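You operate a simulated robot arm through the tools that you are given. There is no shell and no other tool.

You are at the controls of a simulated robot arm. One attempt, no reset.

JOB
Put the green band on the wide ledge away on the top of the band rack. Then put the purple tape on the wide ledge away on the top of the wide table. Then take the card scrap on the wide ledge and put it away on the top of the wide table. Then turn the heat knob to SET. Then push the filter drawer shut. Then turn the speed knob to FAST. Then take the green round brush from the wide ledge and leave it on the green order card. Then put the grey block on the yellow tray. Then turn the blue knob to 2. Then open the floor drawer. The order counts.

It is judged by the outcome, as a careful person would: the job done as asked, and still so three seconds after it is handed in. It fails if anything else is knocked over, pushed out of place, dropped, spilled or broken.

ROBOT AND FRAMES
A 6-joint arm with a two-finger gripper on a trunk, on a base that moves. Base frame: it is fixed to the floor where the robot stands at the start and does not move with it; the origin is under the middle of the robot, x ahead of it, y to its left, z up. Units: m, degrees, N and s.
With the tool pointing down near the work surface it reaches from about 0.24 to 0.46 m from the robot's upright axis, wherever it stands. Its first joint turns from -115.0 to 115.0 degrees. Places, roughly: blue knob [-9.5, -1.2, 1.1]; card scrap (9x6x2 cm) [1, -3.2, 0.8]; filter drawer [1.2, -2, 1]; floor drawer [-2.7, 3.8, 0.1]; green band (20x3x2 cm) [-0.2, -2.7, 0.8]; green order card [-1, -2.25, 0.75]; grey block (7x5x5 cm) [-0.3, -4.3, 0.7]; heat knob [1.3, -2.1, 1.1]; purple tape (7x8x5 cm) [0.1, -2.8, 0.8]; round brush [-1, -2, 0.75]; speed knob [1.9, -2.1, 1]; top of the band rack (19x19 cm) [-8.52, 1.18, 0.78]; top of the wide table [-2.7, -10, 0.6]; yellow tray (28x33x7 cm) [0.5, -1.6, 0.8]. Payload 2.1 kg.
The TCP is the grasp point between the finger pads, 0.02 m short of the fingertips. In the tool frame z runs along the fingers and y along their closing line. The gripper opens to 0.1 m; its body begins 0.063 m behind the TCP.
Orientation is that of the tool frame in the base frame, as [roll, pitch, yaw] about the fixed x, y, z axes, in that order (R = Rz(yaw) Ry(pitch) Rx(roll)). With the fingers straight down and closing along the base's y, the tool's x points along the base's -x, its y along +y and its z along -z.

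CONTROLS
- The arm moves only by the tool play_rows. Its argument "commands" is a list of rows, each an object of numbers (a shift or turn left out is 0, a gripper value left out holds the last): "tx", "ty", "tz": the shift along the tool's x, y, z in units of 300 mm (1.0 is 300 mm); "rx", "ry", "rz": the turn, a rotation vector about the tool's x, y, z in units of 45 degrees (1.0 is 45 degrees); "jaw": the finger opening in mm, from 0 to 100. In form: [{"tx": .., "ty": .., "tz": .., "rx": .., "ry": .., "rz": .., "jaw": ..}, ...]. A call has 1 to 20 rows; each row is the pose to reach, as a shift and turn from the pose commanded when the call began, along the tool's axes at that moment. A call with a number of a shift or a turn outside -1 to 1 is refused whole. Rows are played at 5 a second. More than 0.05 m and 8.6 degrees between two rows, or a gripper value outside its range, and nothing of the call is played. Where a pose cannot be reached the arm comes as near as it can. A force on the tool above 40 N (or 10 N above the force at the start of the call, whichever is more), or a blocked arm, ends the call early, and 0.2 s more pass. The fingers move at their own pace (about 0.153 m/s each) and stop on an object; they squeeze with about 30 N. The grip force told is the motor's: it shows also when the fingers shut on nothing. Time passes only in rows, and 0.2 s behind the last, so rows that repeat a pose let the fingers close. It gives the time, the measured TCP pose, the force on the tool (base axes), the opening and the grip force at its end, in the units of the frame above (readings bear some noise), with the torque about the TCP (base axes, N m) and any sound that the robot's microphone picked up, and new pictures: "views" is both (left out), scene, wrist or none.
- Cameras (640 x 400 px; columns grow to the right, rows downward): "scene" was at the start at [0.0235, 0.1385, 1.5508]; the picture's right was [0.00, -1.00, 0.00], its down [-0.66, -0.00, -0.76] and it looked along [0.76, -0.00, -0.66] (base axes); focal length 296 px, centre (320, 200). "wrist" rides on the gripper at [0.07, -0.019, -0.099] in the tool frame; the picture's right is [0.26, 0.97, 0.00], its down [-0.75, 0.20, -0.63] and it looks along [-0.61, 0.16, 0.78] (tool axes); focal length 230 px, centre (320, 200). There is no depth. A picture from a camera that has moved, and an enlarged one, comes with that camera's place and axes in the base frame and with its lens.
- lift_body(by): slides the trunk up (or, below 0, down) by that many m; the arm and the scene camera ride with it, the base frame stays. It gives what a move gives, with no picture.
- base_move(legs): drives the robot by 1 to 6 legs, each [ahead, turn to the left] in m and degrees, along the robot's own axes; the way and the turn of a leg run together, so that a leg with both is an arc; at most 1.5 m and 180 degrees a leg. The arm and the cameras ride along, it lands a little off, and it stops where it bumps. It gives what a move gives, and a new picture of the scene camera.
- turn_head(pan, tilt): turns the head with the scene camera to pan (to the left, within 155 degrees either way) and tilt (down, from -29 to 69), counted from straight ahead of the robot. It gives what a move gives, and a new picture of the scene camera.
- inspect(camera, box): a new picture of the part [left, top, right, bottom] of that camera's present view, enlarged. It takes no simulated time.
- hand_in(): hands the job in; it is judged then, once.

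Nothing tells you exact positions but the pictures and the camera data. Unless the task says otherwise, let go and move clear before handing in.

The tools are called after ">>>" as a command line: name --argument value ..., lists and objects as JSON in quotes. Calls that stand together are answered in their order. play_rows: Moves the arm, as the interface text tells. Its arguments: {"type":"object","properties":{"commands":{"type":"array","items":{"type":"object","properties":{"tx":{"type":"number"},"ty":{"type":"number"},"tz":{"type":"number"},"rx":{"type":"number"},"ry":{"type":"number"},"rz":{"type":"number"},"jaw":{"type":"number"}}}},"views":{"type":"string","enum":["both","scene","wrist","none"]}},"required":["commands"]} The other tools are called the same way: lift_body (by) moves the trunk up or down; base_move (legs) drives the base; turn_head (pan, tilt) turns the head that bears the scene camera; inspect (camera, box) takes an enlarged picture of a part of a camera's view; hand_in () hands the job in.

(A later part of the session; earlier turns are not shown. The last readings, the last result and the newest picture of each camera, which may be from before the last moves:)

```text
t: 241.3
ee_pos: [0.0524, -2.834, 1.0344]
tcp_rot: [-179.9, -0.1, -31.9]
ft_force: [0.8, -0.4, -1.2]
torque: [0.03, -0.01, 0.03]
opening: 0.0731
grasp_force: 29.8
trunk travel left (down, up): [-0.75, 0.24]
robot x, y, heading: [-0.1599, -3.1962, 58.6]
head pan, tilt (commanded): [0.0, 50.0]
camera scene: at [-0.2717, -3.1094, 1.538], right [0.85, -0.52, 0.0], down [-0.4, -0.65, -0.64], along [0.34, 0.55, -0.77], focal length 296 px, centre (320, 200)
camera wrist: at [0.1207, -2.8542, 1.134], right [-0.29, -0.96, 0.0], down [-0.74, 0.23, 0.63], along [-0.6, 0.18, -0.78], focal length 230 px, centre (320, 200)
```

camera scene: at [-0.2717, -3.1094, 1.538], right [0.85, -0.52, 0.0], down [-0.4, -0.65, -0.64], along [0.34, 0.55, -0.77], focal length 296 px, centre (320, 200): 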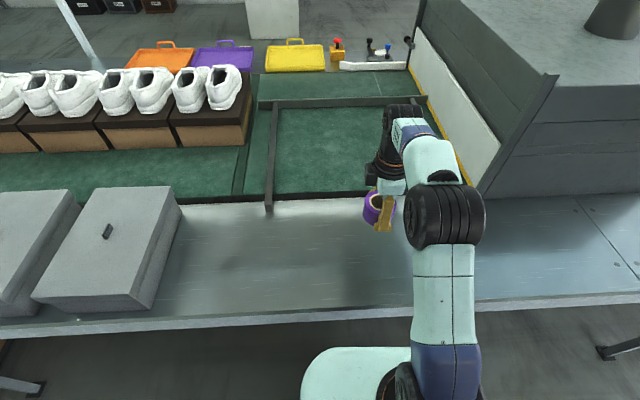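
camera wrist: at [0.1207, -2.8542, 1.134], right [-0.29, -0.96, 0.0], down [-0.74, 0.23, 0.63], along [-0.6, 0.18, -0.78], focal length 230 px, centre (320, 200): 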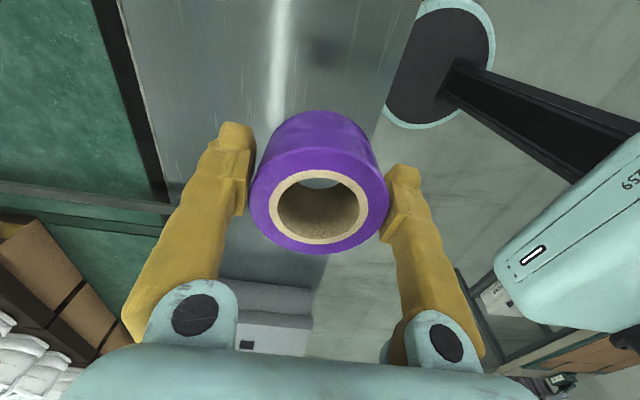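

The tape is held. Now to the wide table (room frame about u=2.7, v=-10): I'll back off, turn right along the aisle, then turn through the gap past the packing bench.

>>> base_move --legs '[[-0.28, 0], [0, -89], [1.5, 0], [0.35, 0], [0, -90]]'

>>> turn_head --pan 0 --tilt 20

```text
t: 259.9
ee_pos: [1.0844, -4.7456, 1.0337]
tcp_rot: [180.0, 0.0, 148.3]
ft_force: [-0.8, -0.3, -1.5]
torque: [0.01, -0.04, 0.0]
opening: 0.0724
grasp_force: 29.7
trunk travel left (down, up): [-0.75, 0.24]
robot x, y, heading: [1.2985, -4.3804, -121.2]
head pan, tilt (commanded): [0.0, 50.0]
camera scene: at [1.4068, -4.4714, 1.538], right [-0.85, 0.52, 0.0], down [0.4, 0.65, -0.64], along [-0.33, -0.55, -0.77], focal length 296 px, centre (320, 200)
```

scene: 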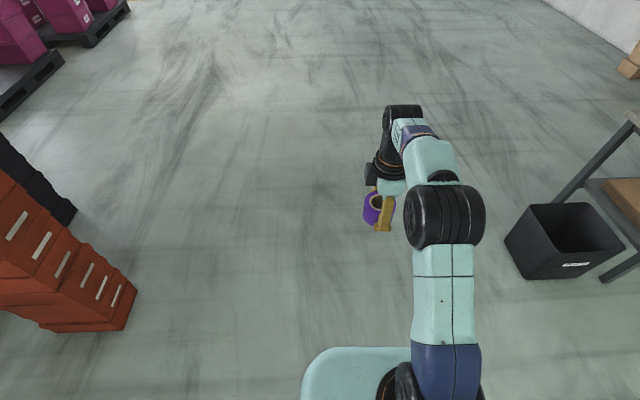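

```text
t: 260.8
ee_pos: [1.0841, -4.7451, 1.0345]
tcp_rot: [179.9, 0.1, 148.3]
ft_force: [-0.7, 0.6, -1.0]
torque: [0.04, -0.01, 0.0]
opening: 0.0723
grasp_force: 30.4
trunk travel left (down, up): [-0.75, 0.24]
robot x, y, heading: [1.3019, -4.3846, -121.6]
head pan, tilt (commanded): [0.0, 20.0]
camera scene: at [1.3983, -4.4853, 1.5835], right [-0.85, 0.52, 0.0], down [0.18, 0.29, -0.94], along [-0.49, -0.8, -0.34], focal length 296 px, centre (320, 200)
```

scene: 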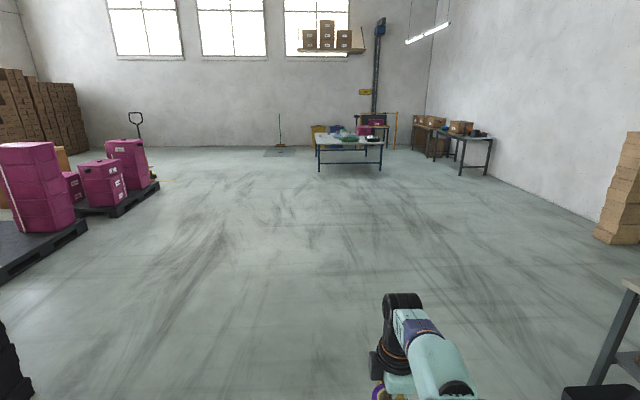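

The wide white table is about 6 m straight ahead. I'll zoom to see what's on it and where it has free space.

>>> inspect --camera "scene" --box '[300, 110, 400, 180]'

>>> base_move --legs '[[0, -2], [1.5, 0], [1.5, 0], [1.5, 0]]'

>>> inspect --camera "scene" --box '[220, 100, 420, 240]'

```text
5.71 times, centred on (350, 145) of scene
camera zoom: at [1.3983, -4.4853, 1.5835], right [-0.85, 0.52, 0.0], down [0.18, 0.29, -0.94], along [-0.49, -0.8, -0.34], focal length 1692 px, centre (149, 514)
```

zoom: 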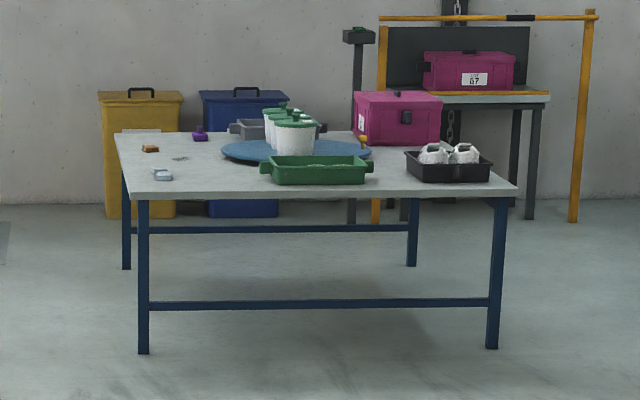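

```text
t: 282.4
ee_pos: [-1.5287, -8.3342, 1.034]
tcp_rot: [180.0, -0.1, 142.5]
ft_force: [0.1, -0.3, -0.5]
torque: [-0.06, 0.01, 0.0]
opening: 0.0715
grasp_force: 29.6
trunk travel left (down, up): [-0.75, 0.24]
robot x, y, heading: [-1.2838, -7.9891, -127.1]
head pan, tilt (commanded): [0.0, 20.0]
camera scene: at [-1.1914, -8.105, 1.5836], right [-0.8, 0.6, 0.0], down [0.21, 0.27, -0.94], along [-0.57, -0.75, -0.34], focal length 296 px, centre (320, 200)
```

scene: 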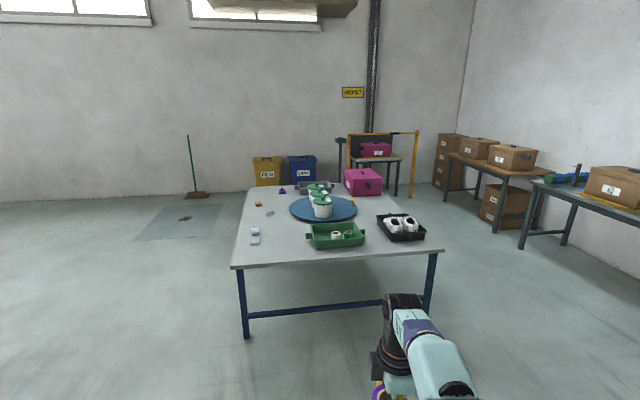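

```text
2.86 times, centred on (320, 170) of scene
camera zoom: at [-1.1914, -8.105, 1.5836], right [-0.8, 0.6, 0.0], down [0.21, 0.27, -0.94], along [-0.57, -0.75, -0.34], focal length 846 px, centre (320, 286)
```

zoom: 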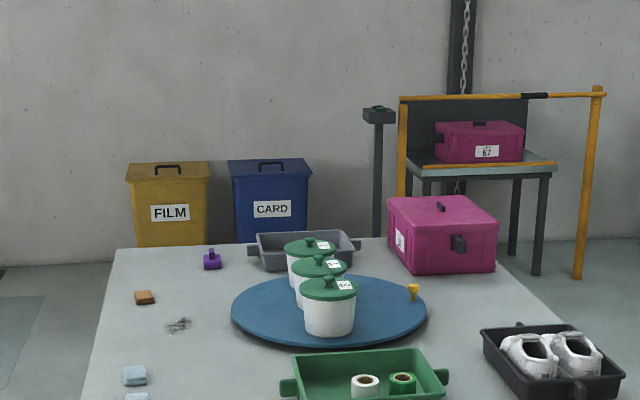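

The table's front-left area is free (between small light-blue items and the green tray). I'll line up with that spot and approach.

>>> base_move --legs '[[0, 15], [1.0, 0], [0, -8]]'

>>> turn_head --pan 0 --tilt 40

```text
t: 289.2
ee_pos: [-1.8736, -9.3051, 1.0349]
tcp_rot: [-179.9, 0.0, 149.3]
ft_force: [-1.1, -0.1, -1.3]
torque: [0.02, -0.05, -0.01]
opening: 0.071
grasp_force: 30.2
trunk travel left (down, up): [-0.75, 0.24]
robot x, y, heading: [-1.6643, -8.9388, -120.3]
head pan, tilt (commanded): [0.0, 20.0]
camera scene: at [-1.5642, -9.0403, 1.5836], right [-0.86, 0.5, 0.0], down [0.17, 0.3, -0.94], along [-0.47, -0.81, -0.34], focal length 296 px, centre (320, 200)
```

scene: 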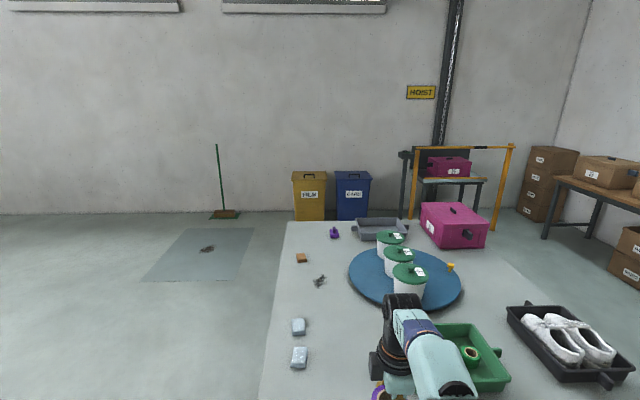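

```text
t: 290.0
ee_pos: [-1.8717, -9.3061, 1.0337]
tcp_rot: [-180.0, 0.0, 149.3]
ft_force: [0.2, 1.1, -0.5]
torque: [-0.02, -0.02, -0.01]
opening: 0.0709
grasp_force: 30.3
trunk travel left (down, up): [-0.75, 0.24]
robot x, y, heading: [-1.6642, -8.9392, -120.5]
head pan, tilt (commanded): [0.0, 40.0]
camera scene: at [-1.5602, -9.0331, 1.5522], right [-0.86, 0.5, 0.0], down [0.32, 0.55, -0.77], along [-0.39, -0.66, -0.64], focal length 296 px, centre (320, 200)
```

scene: 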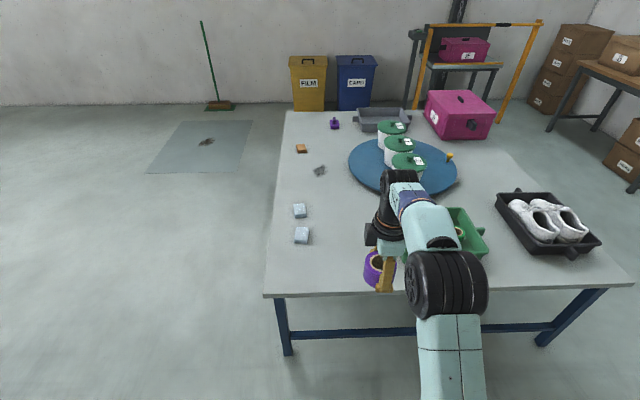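

The free spot is right ahead. I'll move in 0.34 m, then lower the trunk 0.15 m so the table height matches the ledge geometry.

>>> base_move --legs '[[0.34, 0]]'

>>> lift_body --by -0.15

>>> turn_head --pan 0 --tilt 50

>>> inspect --camera "wrist" --box '[0, 0, 640, 400]'

```text
t: 292.2
ee_pos: [-2.0461, -9.6006, 1.0342]
tcp_rot: [-180.0, 0.1, 149.2]
ft_force: [0.0, 0.6, -1.1]
torque: [0.02, 0.02, 0.0]
opening: 0.0711
grasp_force: 30.1
trunk travel left (down, up): [-0.75, 0.24]
robot x, y, heading: [-1.8434, -9.231, -120.9]
head pan, tilt (commanded): [0.0, 40.0]
camera scene: at [-1.7333, -9.3283, 1.5522], right [-0.86, 0.51, 0.0], down [0.33, 0.55, -0.77], along [-0.39, -0.66, -0.64], focal length 296 px, centre (320, 200)
```

scene: 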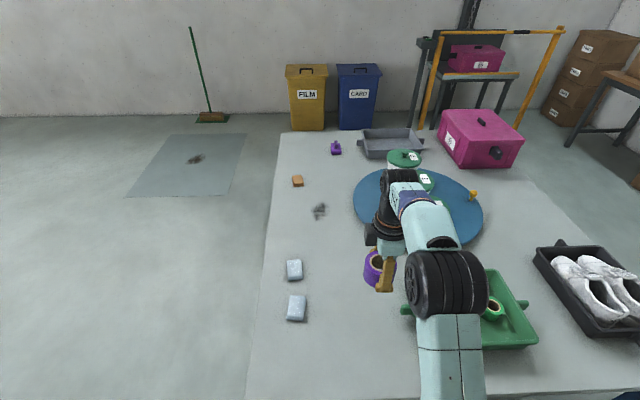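

```text
t: 294.0
ee_pos: [-2.046, -9.6014, 0.8845]
tcp_rot: [-180.0, -0.1, 149.2]
ft_force: [-0.8, -0.3, -1.2]
torque: [-0.03, 0.01, -0.02]
opening: 0.0709
grasp_force: 29.8
trunk travel left (down, up): [-0.6, 0.39]
robot x, y, heading: [-1.8429, -9.235, -120.4]
head pan, tilt (commanded): [0.0, 40.0]
```

```text
t: 294.7
ee_pos: [-2.0461, -9.6002, 0.8855]
tcp_rot: [180.0, 0.0, 149.3]
ft_force: [-0.8, -0.1, -0.1]
torque: [0.01, 0.0, 0.0]
opening: 0.0708
grasp_force: 29.6
trunk travel left (down, up): [-0.6, 0.39]
robot x, y, heading: [-1.8399, -9.2348, -120.2]
head pan, tilt (commanded): [0.0, 50.0]
camera scene: at [-1.7295, -9.3218, 1.388], right [-0.86, 0.51, 0.0], down [0.39, 0.66, -0.64], along [-0.33, -0.55, -0.77], focal length 296 px, centre (320, 200)
```

scene: 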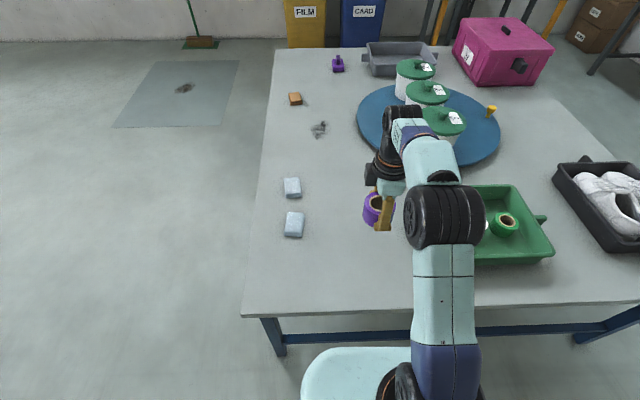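

```text
1.00 times, centred on (320, 200) of wrist (not enlarged: the box is as wide or as high as the picture)
camera zoom: at [-2.1166, -9.5813, 0.9837], right [0.27, 0.96, 0.0], down [0.75, -0.21, 0.63], along [0.61, -0.17, -0.78], focal length 230 px, centre (320, 200)
```

zoom: 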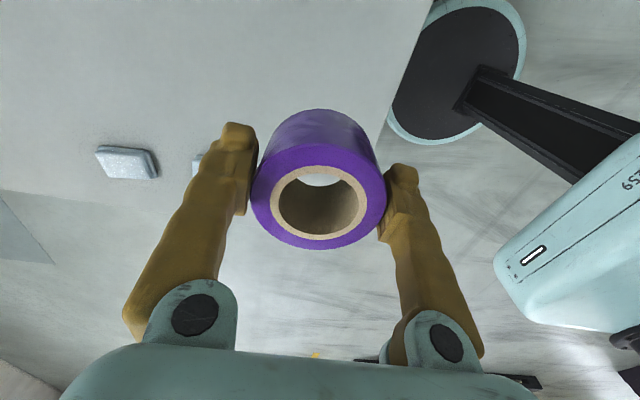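

The tape is over free table (14 cm in from the front edge, clear of the tray). Lowering it to the surface.

>>> play_rows --commands '[{"tz": 0.13}, {"tz": 0.27}, {"tz": 0.41}, {"tz": 0.55}, {"tz": 0.67}, {"tz": 0.76}, {"tz": 0.81}, {"tz": 0.81}]' --views "both"

```text
t: 296.5
ee_pos: [-2.0475, -9.6009, 0.6416]
tcp_rot: [180.0, 0.0, 149.2]
ft_force: [-0.2, -0.3, -1.3]
torque: [-0.03, 0.03, -0.02]
opening: 0.0709
grasp_force: 30.2
trunk travel left (down, up): [-0.6, 0.39]
robot x, y, heading: [-1.842, -9.2368, -120.1]
head pan, tilt (commanded): [0.0, 50.0]
camera scene: at [-1.7294, -9.3218, 1.388], right [-0.86, 0.51, 0.0], down [0.39, 0.66, -0.64], along [-0.33, -0.55, -0.77], focal length 296 px, centre (320, 200)
camera wrist: at [-2.1167, -9.5811, 0.741], right [0.27, 0.96, 0.0], down [0.75, -0.21, 0.63], along [0.61, -0.17, -0.78], focal length 230 px, centre (320, 200)
```

scene: 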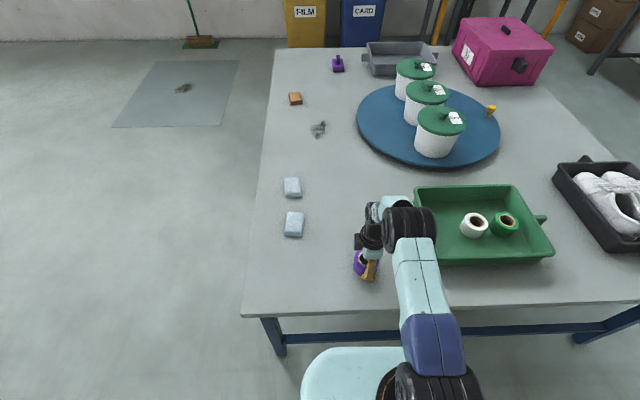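
wrist: 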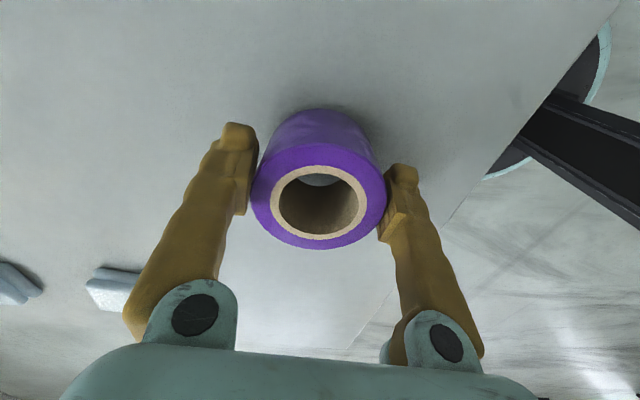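

>>> play_rows --commands '[{"tz": 0.012}, {"tz": 0.024}, {"tz": 0.034}]' --views "wrist"

```text
t: 297.3
ee_pos: [-2.046, -9.6017, 0.6331]
tcp_rot: [-179.6, 0.0, 149.2]
ft_force: [0.0, 0.7, 17.8]
torque: [-0.49, 0.3, 0.02]
opening: 0.0703
grasp_force: 29.8
trunk travel left (down, up): [-0.6, 0.39]
robot x, y, heading: [-1.8392, -9.2335, -120.4]
head pan, tilt (commanded): [0.0, 50.0]
camera wrist: at [-2.1159, -9.5807, 0.7329], right [0.27, 0.96, -0.01], down [0.75, -0.21, 0.63], along [0.6, -0.18, -0.78], focal length 230 px, centre (320, 200)
```

wrist: 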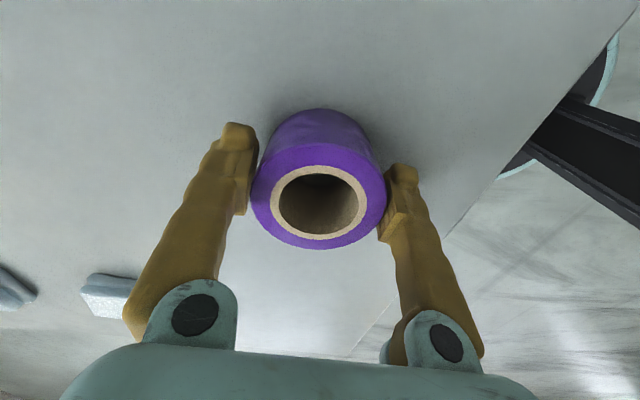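

Contact with the table (about 18 N). Opening the fingers and rising.

>>> play_rows --commands '[{"tz": -0.005, "jaw": 80}, {"tz": -0.005, "jaw": 100}, {"tz": -0.005, "jaw": 100}]' --views "wrist"

>>> play_rows --commands '[{"tz": -0.08}, {"tz": -0.2}, {"tz": -0.35}, {"tz": -0.5}, {"tz": -0.65}, {"tz": -0.8}, {"tz": -0.83}]' --views "both"

```text
t: 298.1
ee_pos: [-2.0473, -9.6005, 0.6323]
tcp_rot: [-179.9, 0.0, 149.3]
ft_force: [0.3, 0.3, 0.2]
torque: [-0.04, 0.02, 0.03]
opening: 0.1001
grasp_force: 0.1
trunk travel left (down, up): [-0.6, 0.39]
robot x, y, heading: [-1.8402, -9.2357, -120.6]
head pan, tilt (commanded): [0.0, 50.0]
camera wrist: at [-2.1165, -9.5808, 0.7321], right [0.27, 0.96, 0.0], down [0.75, -0.21, 0.63], along [0.61, -0.17, -0.78], focal length 230 px, centre (320, 200)
```

wrist: 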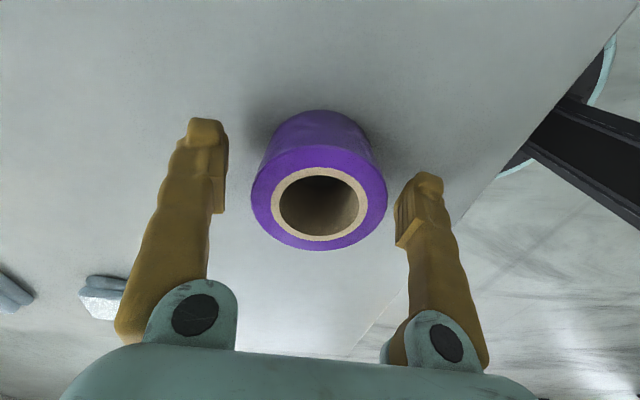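

```text
t: 299.7
ee_pos: [-2.0464, -9.6005, 0.8831]
tcp_rot: [179.8, 0.0, 149.3]
ft_force: [0.0, 0.1, 0.1]
torque: [-0.04, 0.02, -0.03]
opening: 0.1
grasp_force: 0.1
trunk travel left (down, up): [-0.6, 0.39]
robot x, y, heading: [-1.8422, -9.2348, -120.4]
head pan, tilt (commanded): [0.0, 50.0]
camera scene: at [-1.7294, -9.3219, 1.388], right [-0.86, 0.51, 0.0], down [0.39, 0.66, -0.64], along [-0.33, -0.55, -0.77], focal length 296 px, centre (320, 200)
camera wrist: at [-2.1163, -9.5804, 0.9809], right [0.27, 0.96, 0.0], down [0.75, -0.21, 0.63], along [0.61, -0.17, -0.78], focal length 230 px, centre (320, 200)
```

scene: 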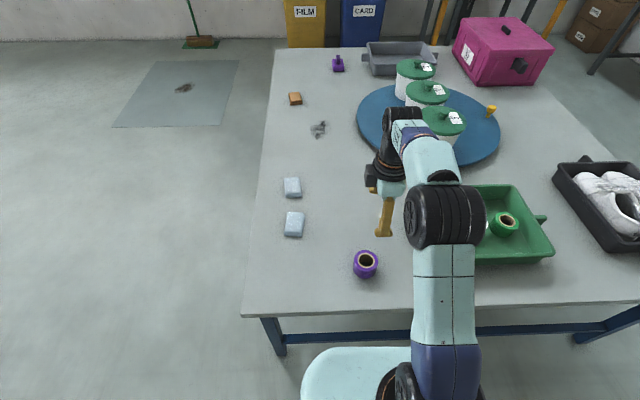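
wrist: 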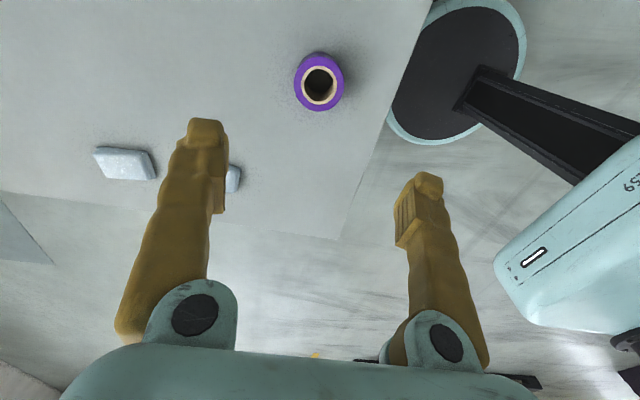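

The purple tape stands on the table. Next the card scrap: backing off, restoring the trunk height, and turning around.

>>> base_move --legs '[[-0.5, 0], [0, 178]]'

>>> lift_body --by 0.15

>>> turn_head --pan 0 --tilt 15

```text
t: 309.9
ee_pos: [-1.361, -8.4462, 0.8814]
tcp_rot: [-180.0, 0.0, -33.4]
ft_force: [0.4, 0.1, -0.6]
torque: [-0.01, -0.02, 0.0]
opening: 0.1
grasp_force: 0.1
trunk travel left (down, up): [-0.6, 0.39]
robot x, y, heading: [-1.5867, -8.806, 56.9]
head pan, tilt (commanded): [0.0, 50.0]
camera scene: at [-1.6942, -8.7127, 1.388], right [0.84, -0.54, 0.0], down [-0.42, -0.64, -0.64], along [0.35, 0.54, -0.77], focal length 296 px, centre (320, 200)
```

scene: 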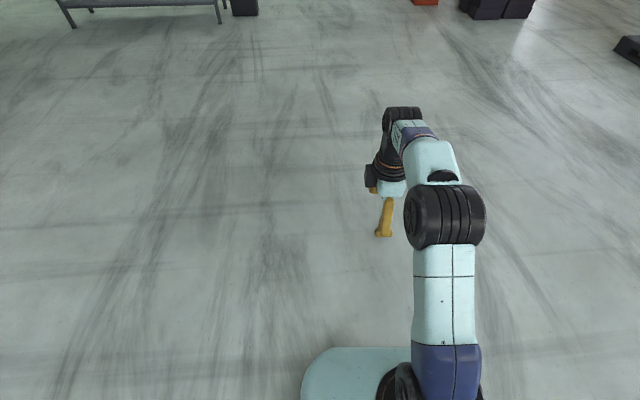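

```text
t: 311.7
ee_pos: [-1.3634, -8.4463, 1.0309]
tcp_rot: [-180.0, 0.0, -33.3]
ft_force: [0.5, 0.2, 0.4]
torque: [0.0, -0.03, -0.02]
opening: 0.1001
grasp_force: 0.0
trunk travel left (down, up): [-0.75, 0.24]
robot x, y, heading: [-1.5858, -8.8027, 57.2]
head pan, tilt (commanded): [0.0, 50.0]
```

```text
t: 312.7
ee_pos: [-1.363, -8.4463, 1.0309]
tcp_rot: [-179.9, 0.0, -33.4]
ft_force: [0.1, -0.1, -0.5]
torque: [-0.01, -0.02, -0.03]
opening: 0.1001
grasp_force: 0.1
trunk travel left (down, up): [-0.75, 0.24]
robot x, y, heading: [-1.5881, -8.8012, 57.1]
head pan, tilt (commanded): [0.0, 15.0]
camera scene: at [-1.6852, -8.6989, 1.5916], right [0.84, -0.54, 0.0], down [-0.14, -0.22, -0.97], along [0.53, 0.81, -0.26], focal length 296 px, centre (320, 200)
```

scene: 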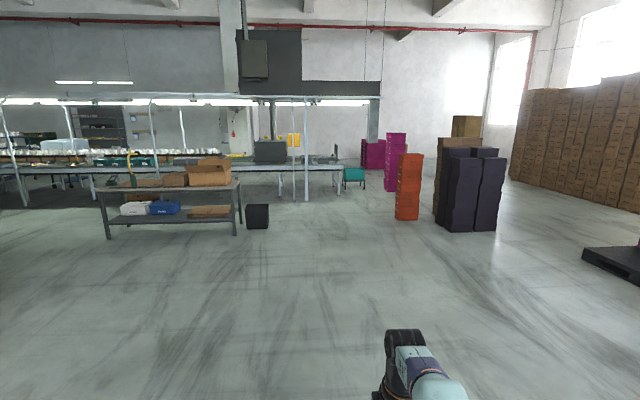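

The way back is clear between the black bin and the orange stack. I'll drive back up to the aisle.

>>> base_move --legs '[[0, 2.1], [1.5, 0], [1.5, 0], [1.5, 0], [0.8, 0]]'

```text
t: 338.4
ee_pos: [1.2705, -3.8541, 1.0309]
tcp_rot: [180.0, 0.0, -30.6]
ft_force: [0.4, -0.1, 0.6]
torque: [-0.01, -0.01, 0.0]
opening: 0.0998
grasp_force: 0.0
trunk travel left (down, up): [-0.75, 0.24]
robot x, y, heading: [1.0695, -4.215, 59.9]
head pan, tilt (commanded): [0.0, 15.0]
camera scene: at [0.9617, -4.1222, 1.5917], right [0.86, -0.5, 0.0], down [-0.13, -0.22, -0.97], along [0.49, 0.83, -0.26], focal length 296 px, centre (320, 200)
```

scene: 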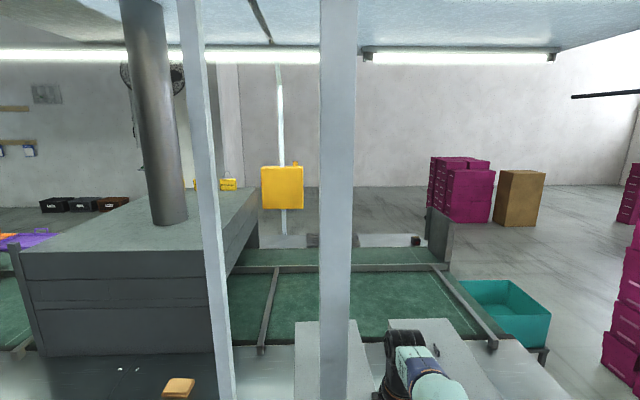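

Back in the aisle at u≈3.03. Posts stand near the card, so I'll look carefully at them and the card before approaching.

>>> turn_head --pan 20 --tilt 45

>>> inspect --camera "scene" --box '[150, 60, 450, 260]'

```text
t: 339.3
ee_pos: [1.2709, -3.8537, 1.0321]
tcp_rot: [-180.0, 0.0, -30.6]
ft_force: [0.1, 0.5, -0.1]
torque: [-0.01, 0.04, -0.01]
opening: 0.1
grasp_force: 0.1
trunk travel left (down, up): [-0.75, 0.24]
robot x, y, heading: [1.0646, -4.2187, 59.8]
head pan, tilt (commanded): [20.0, 45.0]
camera scene: at [0.9293, -4.1229, 1.545], right [0.98, -0.18, 0.0], down [-0.13, -0.7, -0.71], along [0.13, 0.7, -0.71], focal length 296 px, centre (320, 200)
```

scene: 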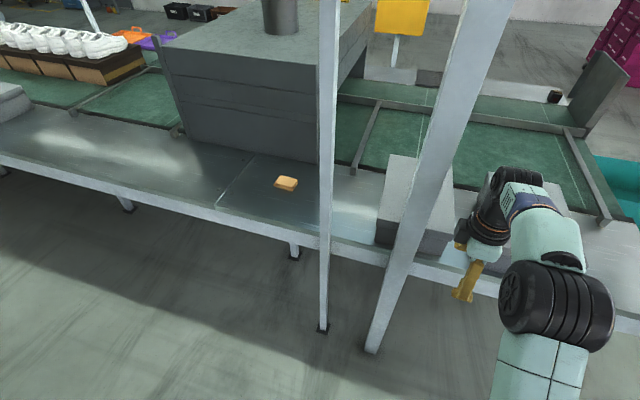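

```text
2.00 times, centred on (300, 160) of scene
camera zoom: at [0.9293, -4.1229, 1.545], right [0.98, -0.18, 0.0], down [-0.13, -0.7, -0.71], along [0.13, 0.7, -0.71], focal length 592 px, centre (360, 280)
```

zoom: 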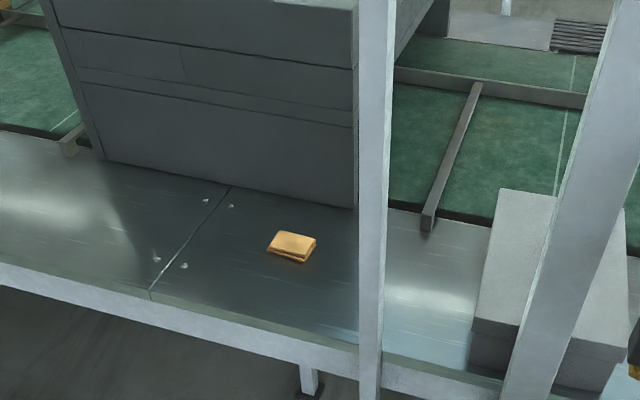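

Card scrap is at about [0.954, -3.237], long side along the ledge; posts at u=2.68 and 2.93. I'll position just left of the card and face the ledge.

>>> base_move --legs '[[0, 90], [0.68, 0], [0, -90]]'

>>> turn_head --pan 0 --tilt 50

```text
t: 350.6
ee_pos: [0.6935, -3.5039, 1.0308]
tcp_rot: [180.0, 0.0, -30.9]
ft_force: [-0.3, 0.2, -0.2]
torque: [-0.01, -0.01, -0.03]
opening: 0.0999
grasp_force: 0.1
trunk travel left (down, up): [-0.75, 0.24]
robot x, y, heading: [0.4866, -3.8693, 59.6]
head pan, tilt (commanded): [20.0, 45.0]
camera scene: at [0.3501, -3.7711, 1.5449], right [0.98, -0.18, 0.0], down [-0.13, -0.7, -0.71], along [0.13, 0.7, -0.71], focal length 296 px, centre (320, 200)
```

scene: 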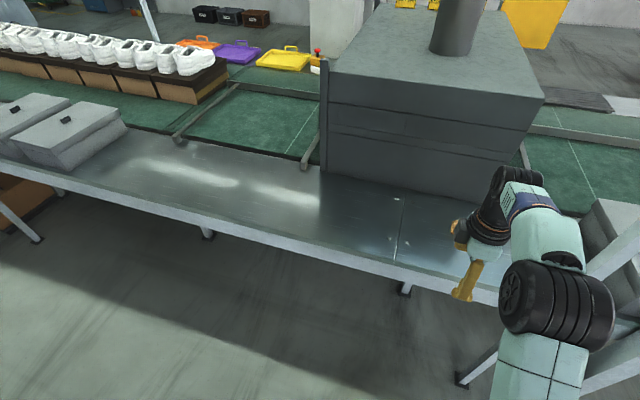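

```text
t: 351.5
ee_pos: [0.6925, -3.5029, 1.0303]
tcp_rot: [179.9, 0.0, -31.0]
ft_force: [0.0, 0.4, -0.4]
torque: [-0.03, 0.01, -0.01]
opening: 0.0999
grasp_force: 0.0
trunk travel left (down, up): [-0.75, 0.24]
robot x, y, heading: [0.489, -3.87, 59.6]
head pan, tilt (commanded): [0.0, 50.0]
camera scene: at [0.3742, -3.7846, 1.538], right [0.86, -0.51, 0.0], down [-0.39, -0.66, -0.64], along [0.33, 0.55, -0.77], focal length 296 px, centre (320, 200)
```

scene: 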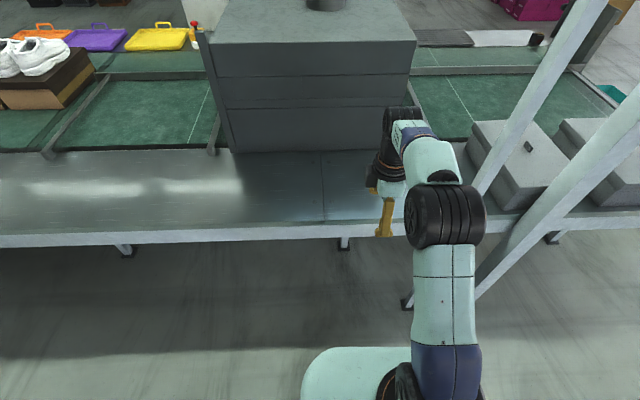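

>>> base_move --legs '[[0.34, 0]]'

>>> inspect --camera "wrist" --box '[0, 0, 640, 400]'

```text
t: 353.7
ee_pos: [0.8707, -3.2122, 1.0317]
tcp_rot: [179.9, 0.1, -31.4]
ft_force: [0.1, -0.9, 0.4]
torque: [0.02, -0.01, 0.01]
opening: 0.0998
grasp_force: 0.1
trunk travel left (down, up): [-0.75, 0.24]
robot x, y, heading: [0.6622, -3.5763, 58.8]
head pan, tilt (commanded): [0.0, 50.0]
camera scene: at [0.5493, -3.4909, 1.538], right [0.86, -0.52, 0.0], down [-0.39, -0.66, -0.64], along [0.33, 0.55, -0.77], focal length 296 px, centre (320, 200)
```

scene: 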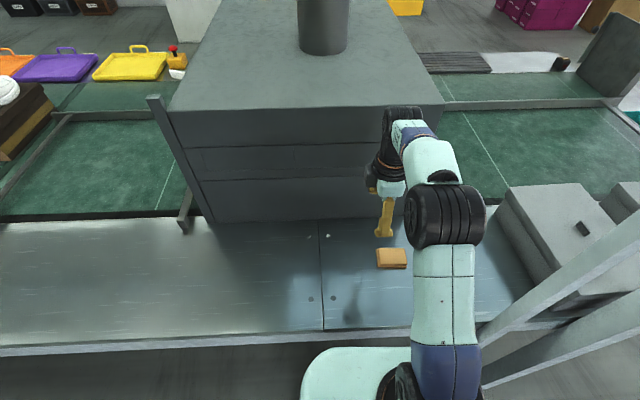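

```text
1.00 times, centred on (320, 200) of wrist (not enlarged: the box is as wide or as high as the picture)
camera zoom: at [0.9393, -3.2328, 1.1307], right [-0.28, -0.96, 0.0], down [-0.75, 0.22, 0.63], along [-0.6, 0.18, -0.78], focal length 230 px, centre (320, 200)
```

zoom: 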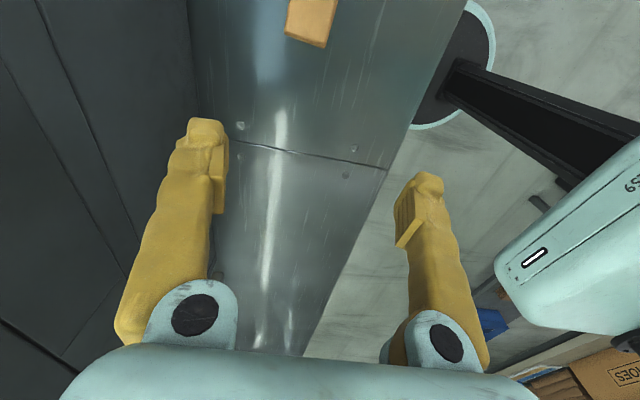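

Card centre computes to about [0.947, -3.233]. I'll shift the gripper over it.

>>> play_rows --commands '[{"tx": 0.08, "ty": -0.025}, {"tx": 0.16, "ty": -0.05}, {"tx": 0.256, "ty": -0.075}, {"tx": 0.256, "ty": -0.075}]' --views "both"

```text
t: 354.7
ee_pos: [0.9491, -3.2344, 1.0304]
tcp_rot: [180.0, -0.1, -31.5]
ft_force: [-0.5, 0.5, -0.1]
torque: [-0.01, -0.03, 0.02]
opening: 0.0999
grasp_force: 0.0
trunk travel left (down, up): [-0.75, 0.24]
robot x, y, heading: [0.6596, -3.5767, 58.9]
head pan, tilt (commanded): [0.0, 50.0]
camera scene: at [0.5489, -3.4906, 1.5379], right [0.86, -0.52, 0.0], down [-0.39, -0.66, -0.64], along [0.33, 0.55, -0.77], focal length 296 px, centre (320, 200)
camera wrist: at [1.0174, -3.2533, 1.1303], right [-0.28, -0.96, 0.0], down [-0.75, 0.22, 0.63], along [-0.6, 0.18, -0.78], focal length 230 px, centre (320, 200)
```

scene: 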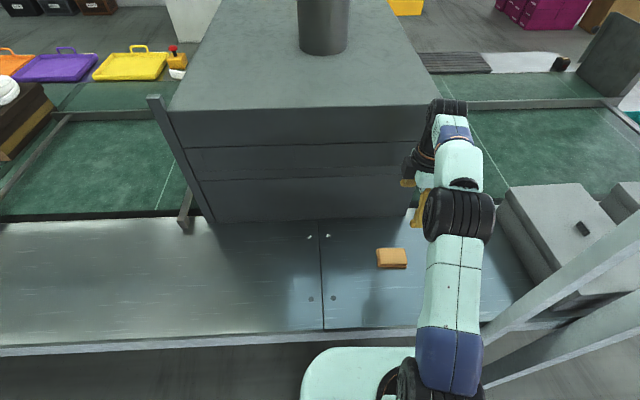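
wrist: 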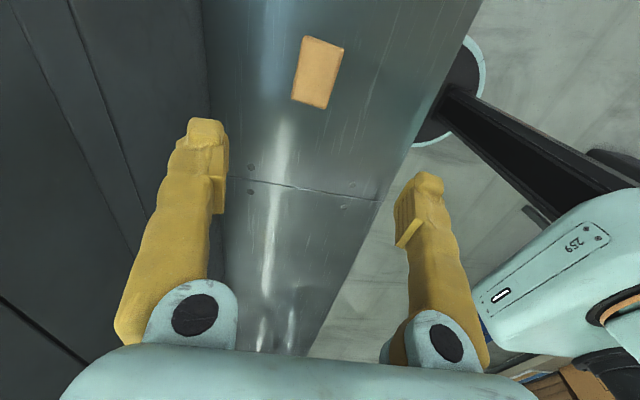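

The card is aligned with the fingers; a 1 cm correction along it, then descend in two stages.

>>> play_rows --commands '[{"tx": 0.03, "ty": -0.01, "tz": 0.12}, {"tx": 0.03, "ty": -0.01, "tz": 0.26}, {"tx": 0.03, "ty": -0.01, "tz": 0.4}, {"tx": 0.03, "ty": -0.01, "tz": 0.54}, {"tx": 0.03, "ty": -0.01, "tz": 0.66}, {"tx": 0.03, "ty": -0.01, "tz": 0.75}, {"tx": 0.03, "ty": -0.01, "tz": 0.75}]' --views "both"

```text
t: 356.3
ee_pos: [0.9587, -3.2348, 0.806]
tcp_rot: [180.0, 0.1, -31.4]
ft_force: [0.6, 0.3, -0.3]
torque: [-0.01, -0.02, 0.0]
opening: 0.1
grasp_force: 0.1
trunk travel left (down, up): [-0.75, 0.24]
robot x, y, heading: [0.6591, -3.5768, 59.0]
head pan, tilt (commanded): [0.0, 50.0]
camera scene: at [0.5494, -3.4907, 1.538], right [0.86, -0.52, 0.0], down [-0.39, -0.66, -0.64], along [0.33, 0.55, -0.77], focal length 296 px, centre (320, 200)
camera wrist: at [1.0262, -3.2554, 0.9054], right [-0.28, -0.96, 0.0], down [-0.75, 0.22, 0.63], along [-0.6, 0.18, -0.78], focal length 230 px, centre (320, 200)
```

scene: 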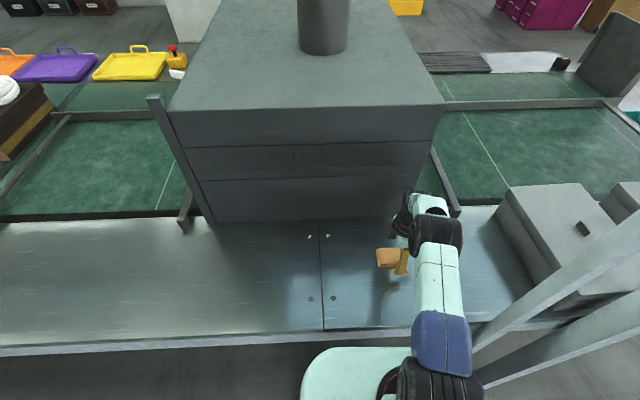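
wrist: 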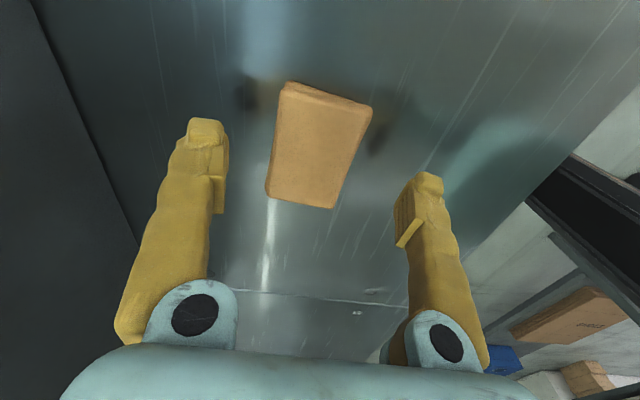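

>>> play_rows --commands '[{"tz": 0.04}, {"tz": 0.08}, {"tz": 0.1}, {"tz": 0.1, "jaw": 80}, {"tz": 0.1, "jaw": 60}, {"tz": 0.1, "jaw": 40}, {"tz": 0.1, "jaw": 40}, {"tz": 0.1, "jaw": 40}]' --views "wrist"

```text
t: 358.1
ee_pos: [0.9578, -3.2358, 0.7782]
tcp_rot: [-179.6, -0.2, -31.4]
ft_force: [4.6, 5.0, 24.0]
torque: [-0.5, 0.19, 0.03]
opening: 0.0525
grasp_force: 30.0
trunk travel left (down, up): [-0.75, 0.24]
robot x, y, heading: [0.6582, -3.5722, 59.1]
head pan, tilt (commanded): [0.0, 50.0]
camera wrist: at [1.0258, -3.2563, 0.8776], right [-0.28, -0.96, 0.0], down [-0.75, 0.22, 0.63], along [-0.6, 0.18, -0.78], focal length 230 px, centre (320, 200)
```

wrist: 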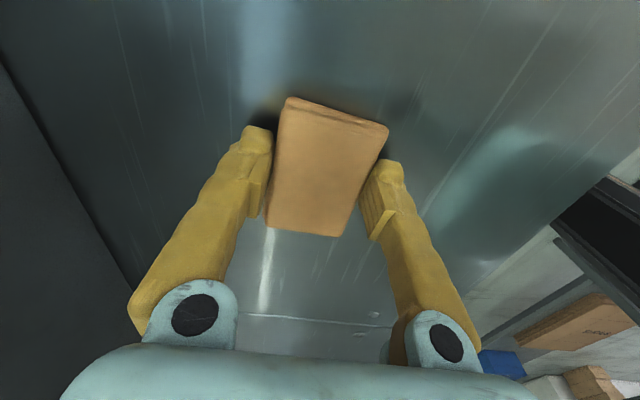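

Gripped the card (52 mm; tips lightly touched the steel). Lifting.

>>> play_rows --commands '[{"tz": -0.05}, {"tz": -0.14}, {"tz": -0.26}, {"tz": -0.4}, {"tz": -0.54}, {"tz": -0.68}, {"tz": -0.8}, {"tz": -0.85}, {"tz": -0.85}]' --views "both"

```text
t: 360.1
ee_pos: [0.9575, -3.2351, 1.0315]
tcp_rot: [179.9, 0.0, -31.4]
ft_force: [0.2, -0.4, -1.2]
torque: [0.03, -0.01, 0.0]
opening: 0.0524
grasp_force: 30.3
trunk travel left (down, up): [-0.75, 0.24]
robot x, y, heading: [0.6619, -3.5704, 59.2]
head pan, tilt (commanded): [0.0, 50.0]
camera scene: at [0.5497, -3.4904, 1.538], right [0.86, -0.52, 0.0], down [-0.39, -0.66, -0.64], along [0.33, 0.55, -0.77], focal length 296 px, centre (320, 200)
camera wrist: at [1.0261, -3.2555, 1.1308], right [-0.28, -0.96, 0.0], down [-0.75, 0.22, 0.63], along [-0.6, 0.18, -0.78], focal length 230 px, centre (320, 200)
```

scene: 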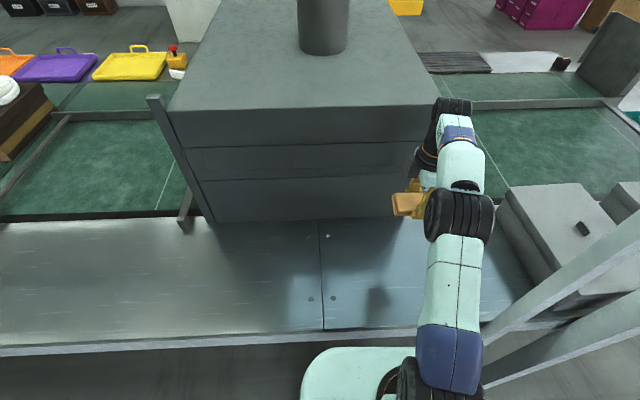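
wrist: 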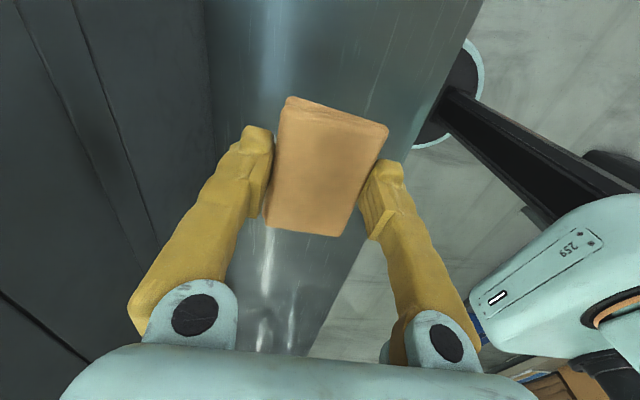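

Card lifted. Backing out and driving again to the wide table.

>>> base_move --legs '[[-0.34, 0], [0, -90], [0.75, 0], [0, -90]]'

>>> turn_head --pan 0 --tilt 20

```text
t: 373.6
ee_pos: [0.8717, -4.5946, 1.0312]
tcp_rot: [-180.0, 0.0, 152.3]
ft_force: [-0.1, -0.2, -0.1]
torque: [0.01, 0.01, 0.0]
opening: 0.0524
grasp_force: 30.2
trunk travel left (down, up): [-0.75, 0.24]
robot x, y, heading: [1.1432, -4.2361, -117.3]
head pan, tilt (commanded): [0.0, 50.0]
camera scene: at [1.2606, -4.3163, 1.538], right [-0.89, 0.46, 0.0], down [0.35, 0.68, -0.64], along [-0.29, -0.57, -0.77], focal length 296 px, centre (320, 200)
```

scene: 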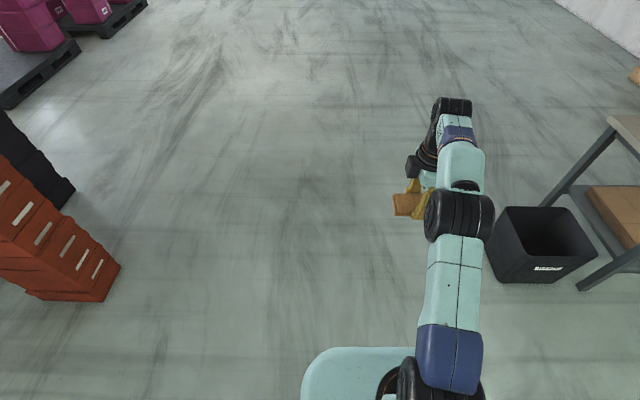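

```text
t: 374.5
ee_pos: [0.8716, -4.5944, 1.0308]
tcp_rot: [-180.0, 0.0, 152.4]
ft_force: [-0.1, 0.2, 0.0]
torque: [-0.01, 0.0, 0.02]
opening: 0.0523
grasp_force: 30.3
trunk travel left (down, up): [-0.75, 0.24]
robot x, y, heading: [1.1447, -4.235, -117.2]
head pan, tilt (commanded): [0.0, 20.0]
camera scene: at [1.2532, -4.3308, 1.5835], right [-0.89, 0.46, 0.0], down [0.16, 0.3, -0.94], along [-0.43, -0.84, -0.34], focal length 296 px, centre (320, 200)
```

scene: 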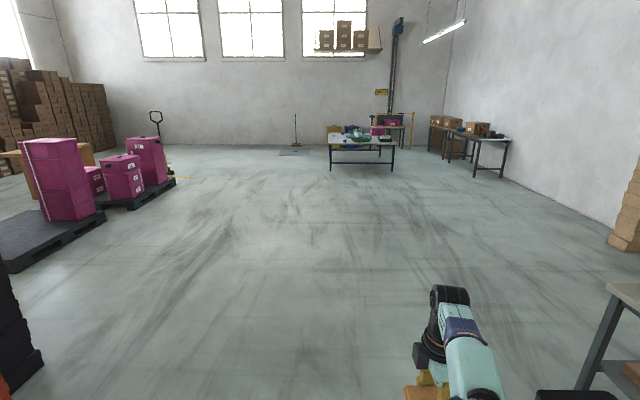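

>>> base_move --legs '[[0, -1.5], [1.5, 0], [1.5, 0], [1.5, 0]]'

```text
t: 396.4
ee_pos: [-1.288, -8.5528, 1.0324]
tcp_rot: [180.0, 0.0, 152.3]
ft_force: [-0.6, -0.3, -0.4]
torque: [-0.02, 0.0, -0.02]
opening: 0.0522
grasp_force: 30.2
trunk travel left (down, up): [-0.75, 0.24]
robot x, y, heading: [-1.0151, -8.193, -117.3]
head pan, tilt (commanded): [0.0, 20.0]
camera scene: at [-0.9064, -8.2889, 1.5836], right [-0.89, 0.46, 0.0], down [0.16, 0.3, -0.94], along [-0.43, -0.83, -0.34], focal length 296 px, centre (320, 200)
```

scene: 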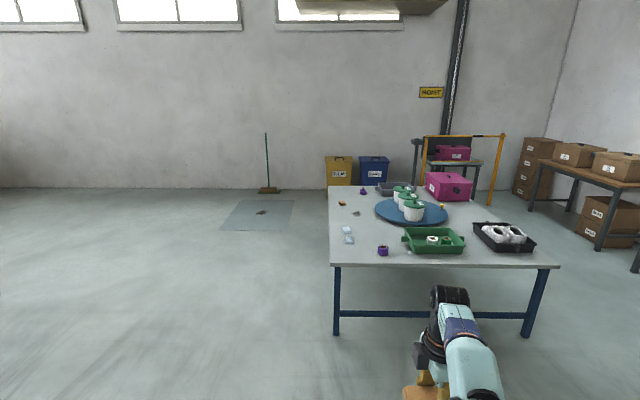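

>>> base_move --legs '[[0, -2.7], [1.0, 0]]'

>>> turn_head --pan 0 --tilt 45

```text
t: 401.9
ee_pos: [-1.7801, -9.4133, 1.0327]
tcp_rot: [-180.0, 0.0, 151.0]
ft_force: [0.3, 0.0, -1.3]
torque: [0.01, -0.01, 0.0]
opening: 0.0521
grasp_force: 30.0
trunk travel left (down, up): [-0.75, 0.24]
robot x, y, heading: [-1.4962, -9.0617, -118.5]
head pan, tilt (commanded): [0.0, 20.0]
camera scene: at [-1.3939, -9.1573, 1.5836], right [-0.88, 0.48, 0.0], down [0.16, 0.3, -0.94], along [-0.45, -0.83, -0.34], focal length 296 px, centre (320, 200)
```

scene: 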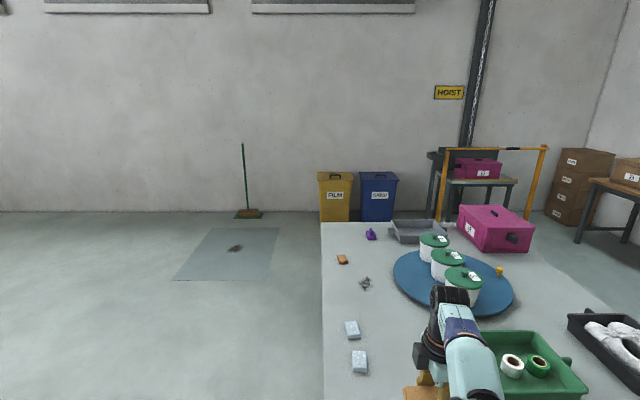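

```text
t: 402.8
ee_pos: [-1.7821, -9.4126, 1.0307]
tcp_rot: [-179.9, 0.0, 151.0]
ft_force: [-0.7, 0.3, -0.6]
torque: [0.01, -0.02, -0.01]
opening: 0.0522
grasp_force: 30.0
trunk travel left (down, up): [-0.75, 0.24]
robot x, y, heading: [-1.5015, -9.0574, -118.6]
head pan, tilt (commanded): [0.0, 45.0]
camera scene: at [-1.3882, -9.1469, 1.545], right [-0.88, 0.48, 0.0], down [0.34, 0.62, -0.71], along [-0.34, -0.62, -0.71], focal length 296 px, centre (320, 200)
```

scene: 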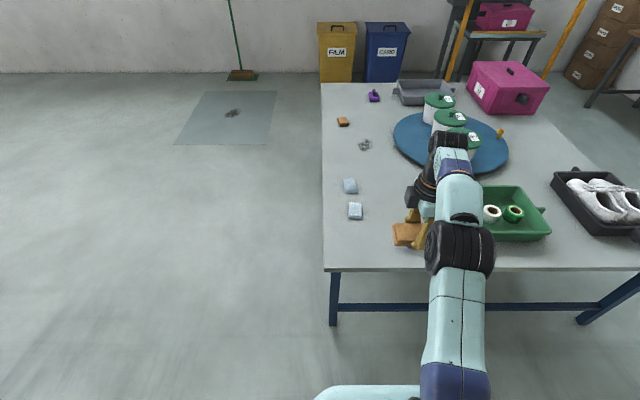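

>>> base_move --legs '[[0.28, 0]]'

>>> lift_body --by -0.15

>>> turn_head --pan 0 --tilt 50

>>> inspect --camera "wrist" --box '[0, 0, 640, 400]'

```text
t: 404.8
ee_pos: [-1.9173, -9.6563, 1.0317]
tcp_rot: [-180.0, 0.0, 150.8]
ft_force: [-0.3, 0.0, -0.2]
torque: [-0.01, -0.01, 0.03]
opening: 0.0522
grasp_force: 29.5
trunk travel left (down, up): [-0.75, 0.24]
robot x, y, heading: [-1.6343, -9.3034, -118.9]
head pan, tilt (commanded): [0.0, 45.0]
camera scene: at [-1.5227, -9.3927, 1.5449], right [-0.88, 0.48, 0.0], down [0.34, 0.62, -0.71], along [-0.34, -0.62, -0.71], focal length 296 px, centre (320, 200)
```

scene: 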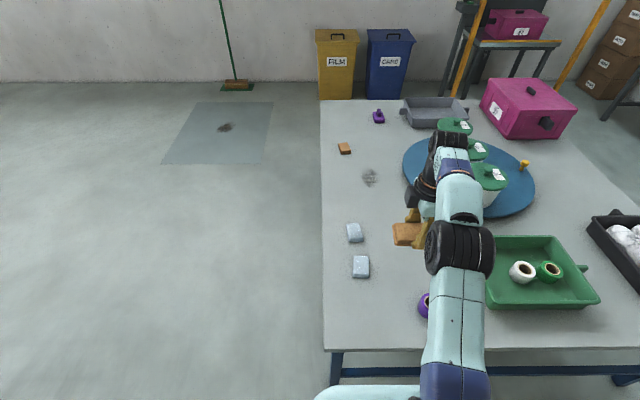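

```text
t: 406.5
ee_pos: [-1.9174, -9.6579, 0.881]
tcp_rot: [180.0, 0.0, 150.9]
ft_force: [1.0, 0.4, -0.3]
torque: [-0.06, -0.01, -0.02]
opening: 0.0525
grasp_force: 30.3
trunk travel left (down, up): [-0.6, 0.39]
robot x, y, heading: [-1.6341, -9.3033, -118.8]
head pan, tilt (commanded): [0.0, 45.0]
```

```text
t: 407.2
ee_pos: [-1.9175, -9.6583, 0.8817]
tcp_rot: [179.9, -0.1, 150.9]
ft_force: [0.3, 0.9, -1.3]
torque: [0.03, 0.01, -0.02]
opening: 0.0524
grasp_force: 30.0
trunk travel left (down, up): [-0.6, 0.39]
robot x, y, heading: [-1.6322, -9.3074, -118.8]
head pan, tilt (commanded): [0.0, 50.0]
camera scene: at [-1.5209, -9.3894, 1.388], right [-0.88, 0.48, 0.0], down [0.37, 0.67, -0.64], along [-0.31, -0.56, -0.77], focal length 296 px, centre (320, 200)
```

scene: 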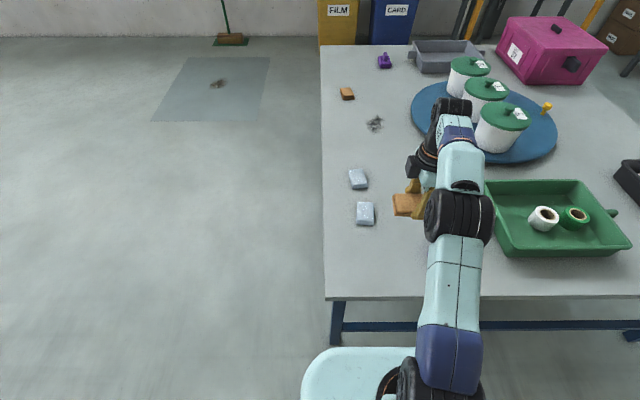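

```text
1.00 times, centred on (320, 200) of wrist (not enlarged: the box is as wide or as high as the picture)
camera zoom: at [-1.9876, -9.6394, 0.9806], right [0.25, 0.97, 0.0], down [0.75, -0.19, 0.63], along [0.61, -0.15, -0.78], focal length 230 px, centre (320, 200)
```

zoom: 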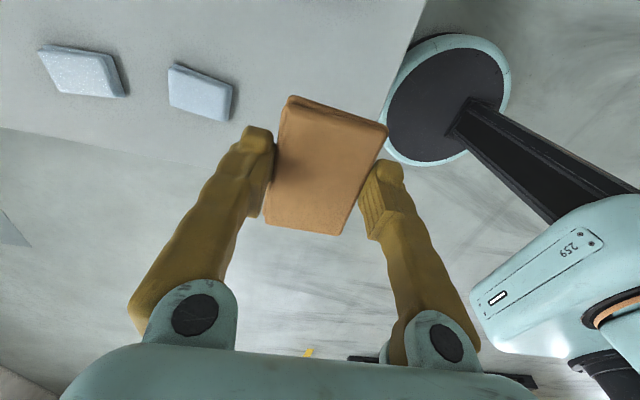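

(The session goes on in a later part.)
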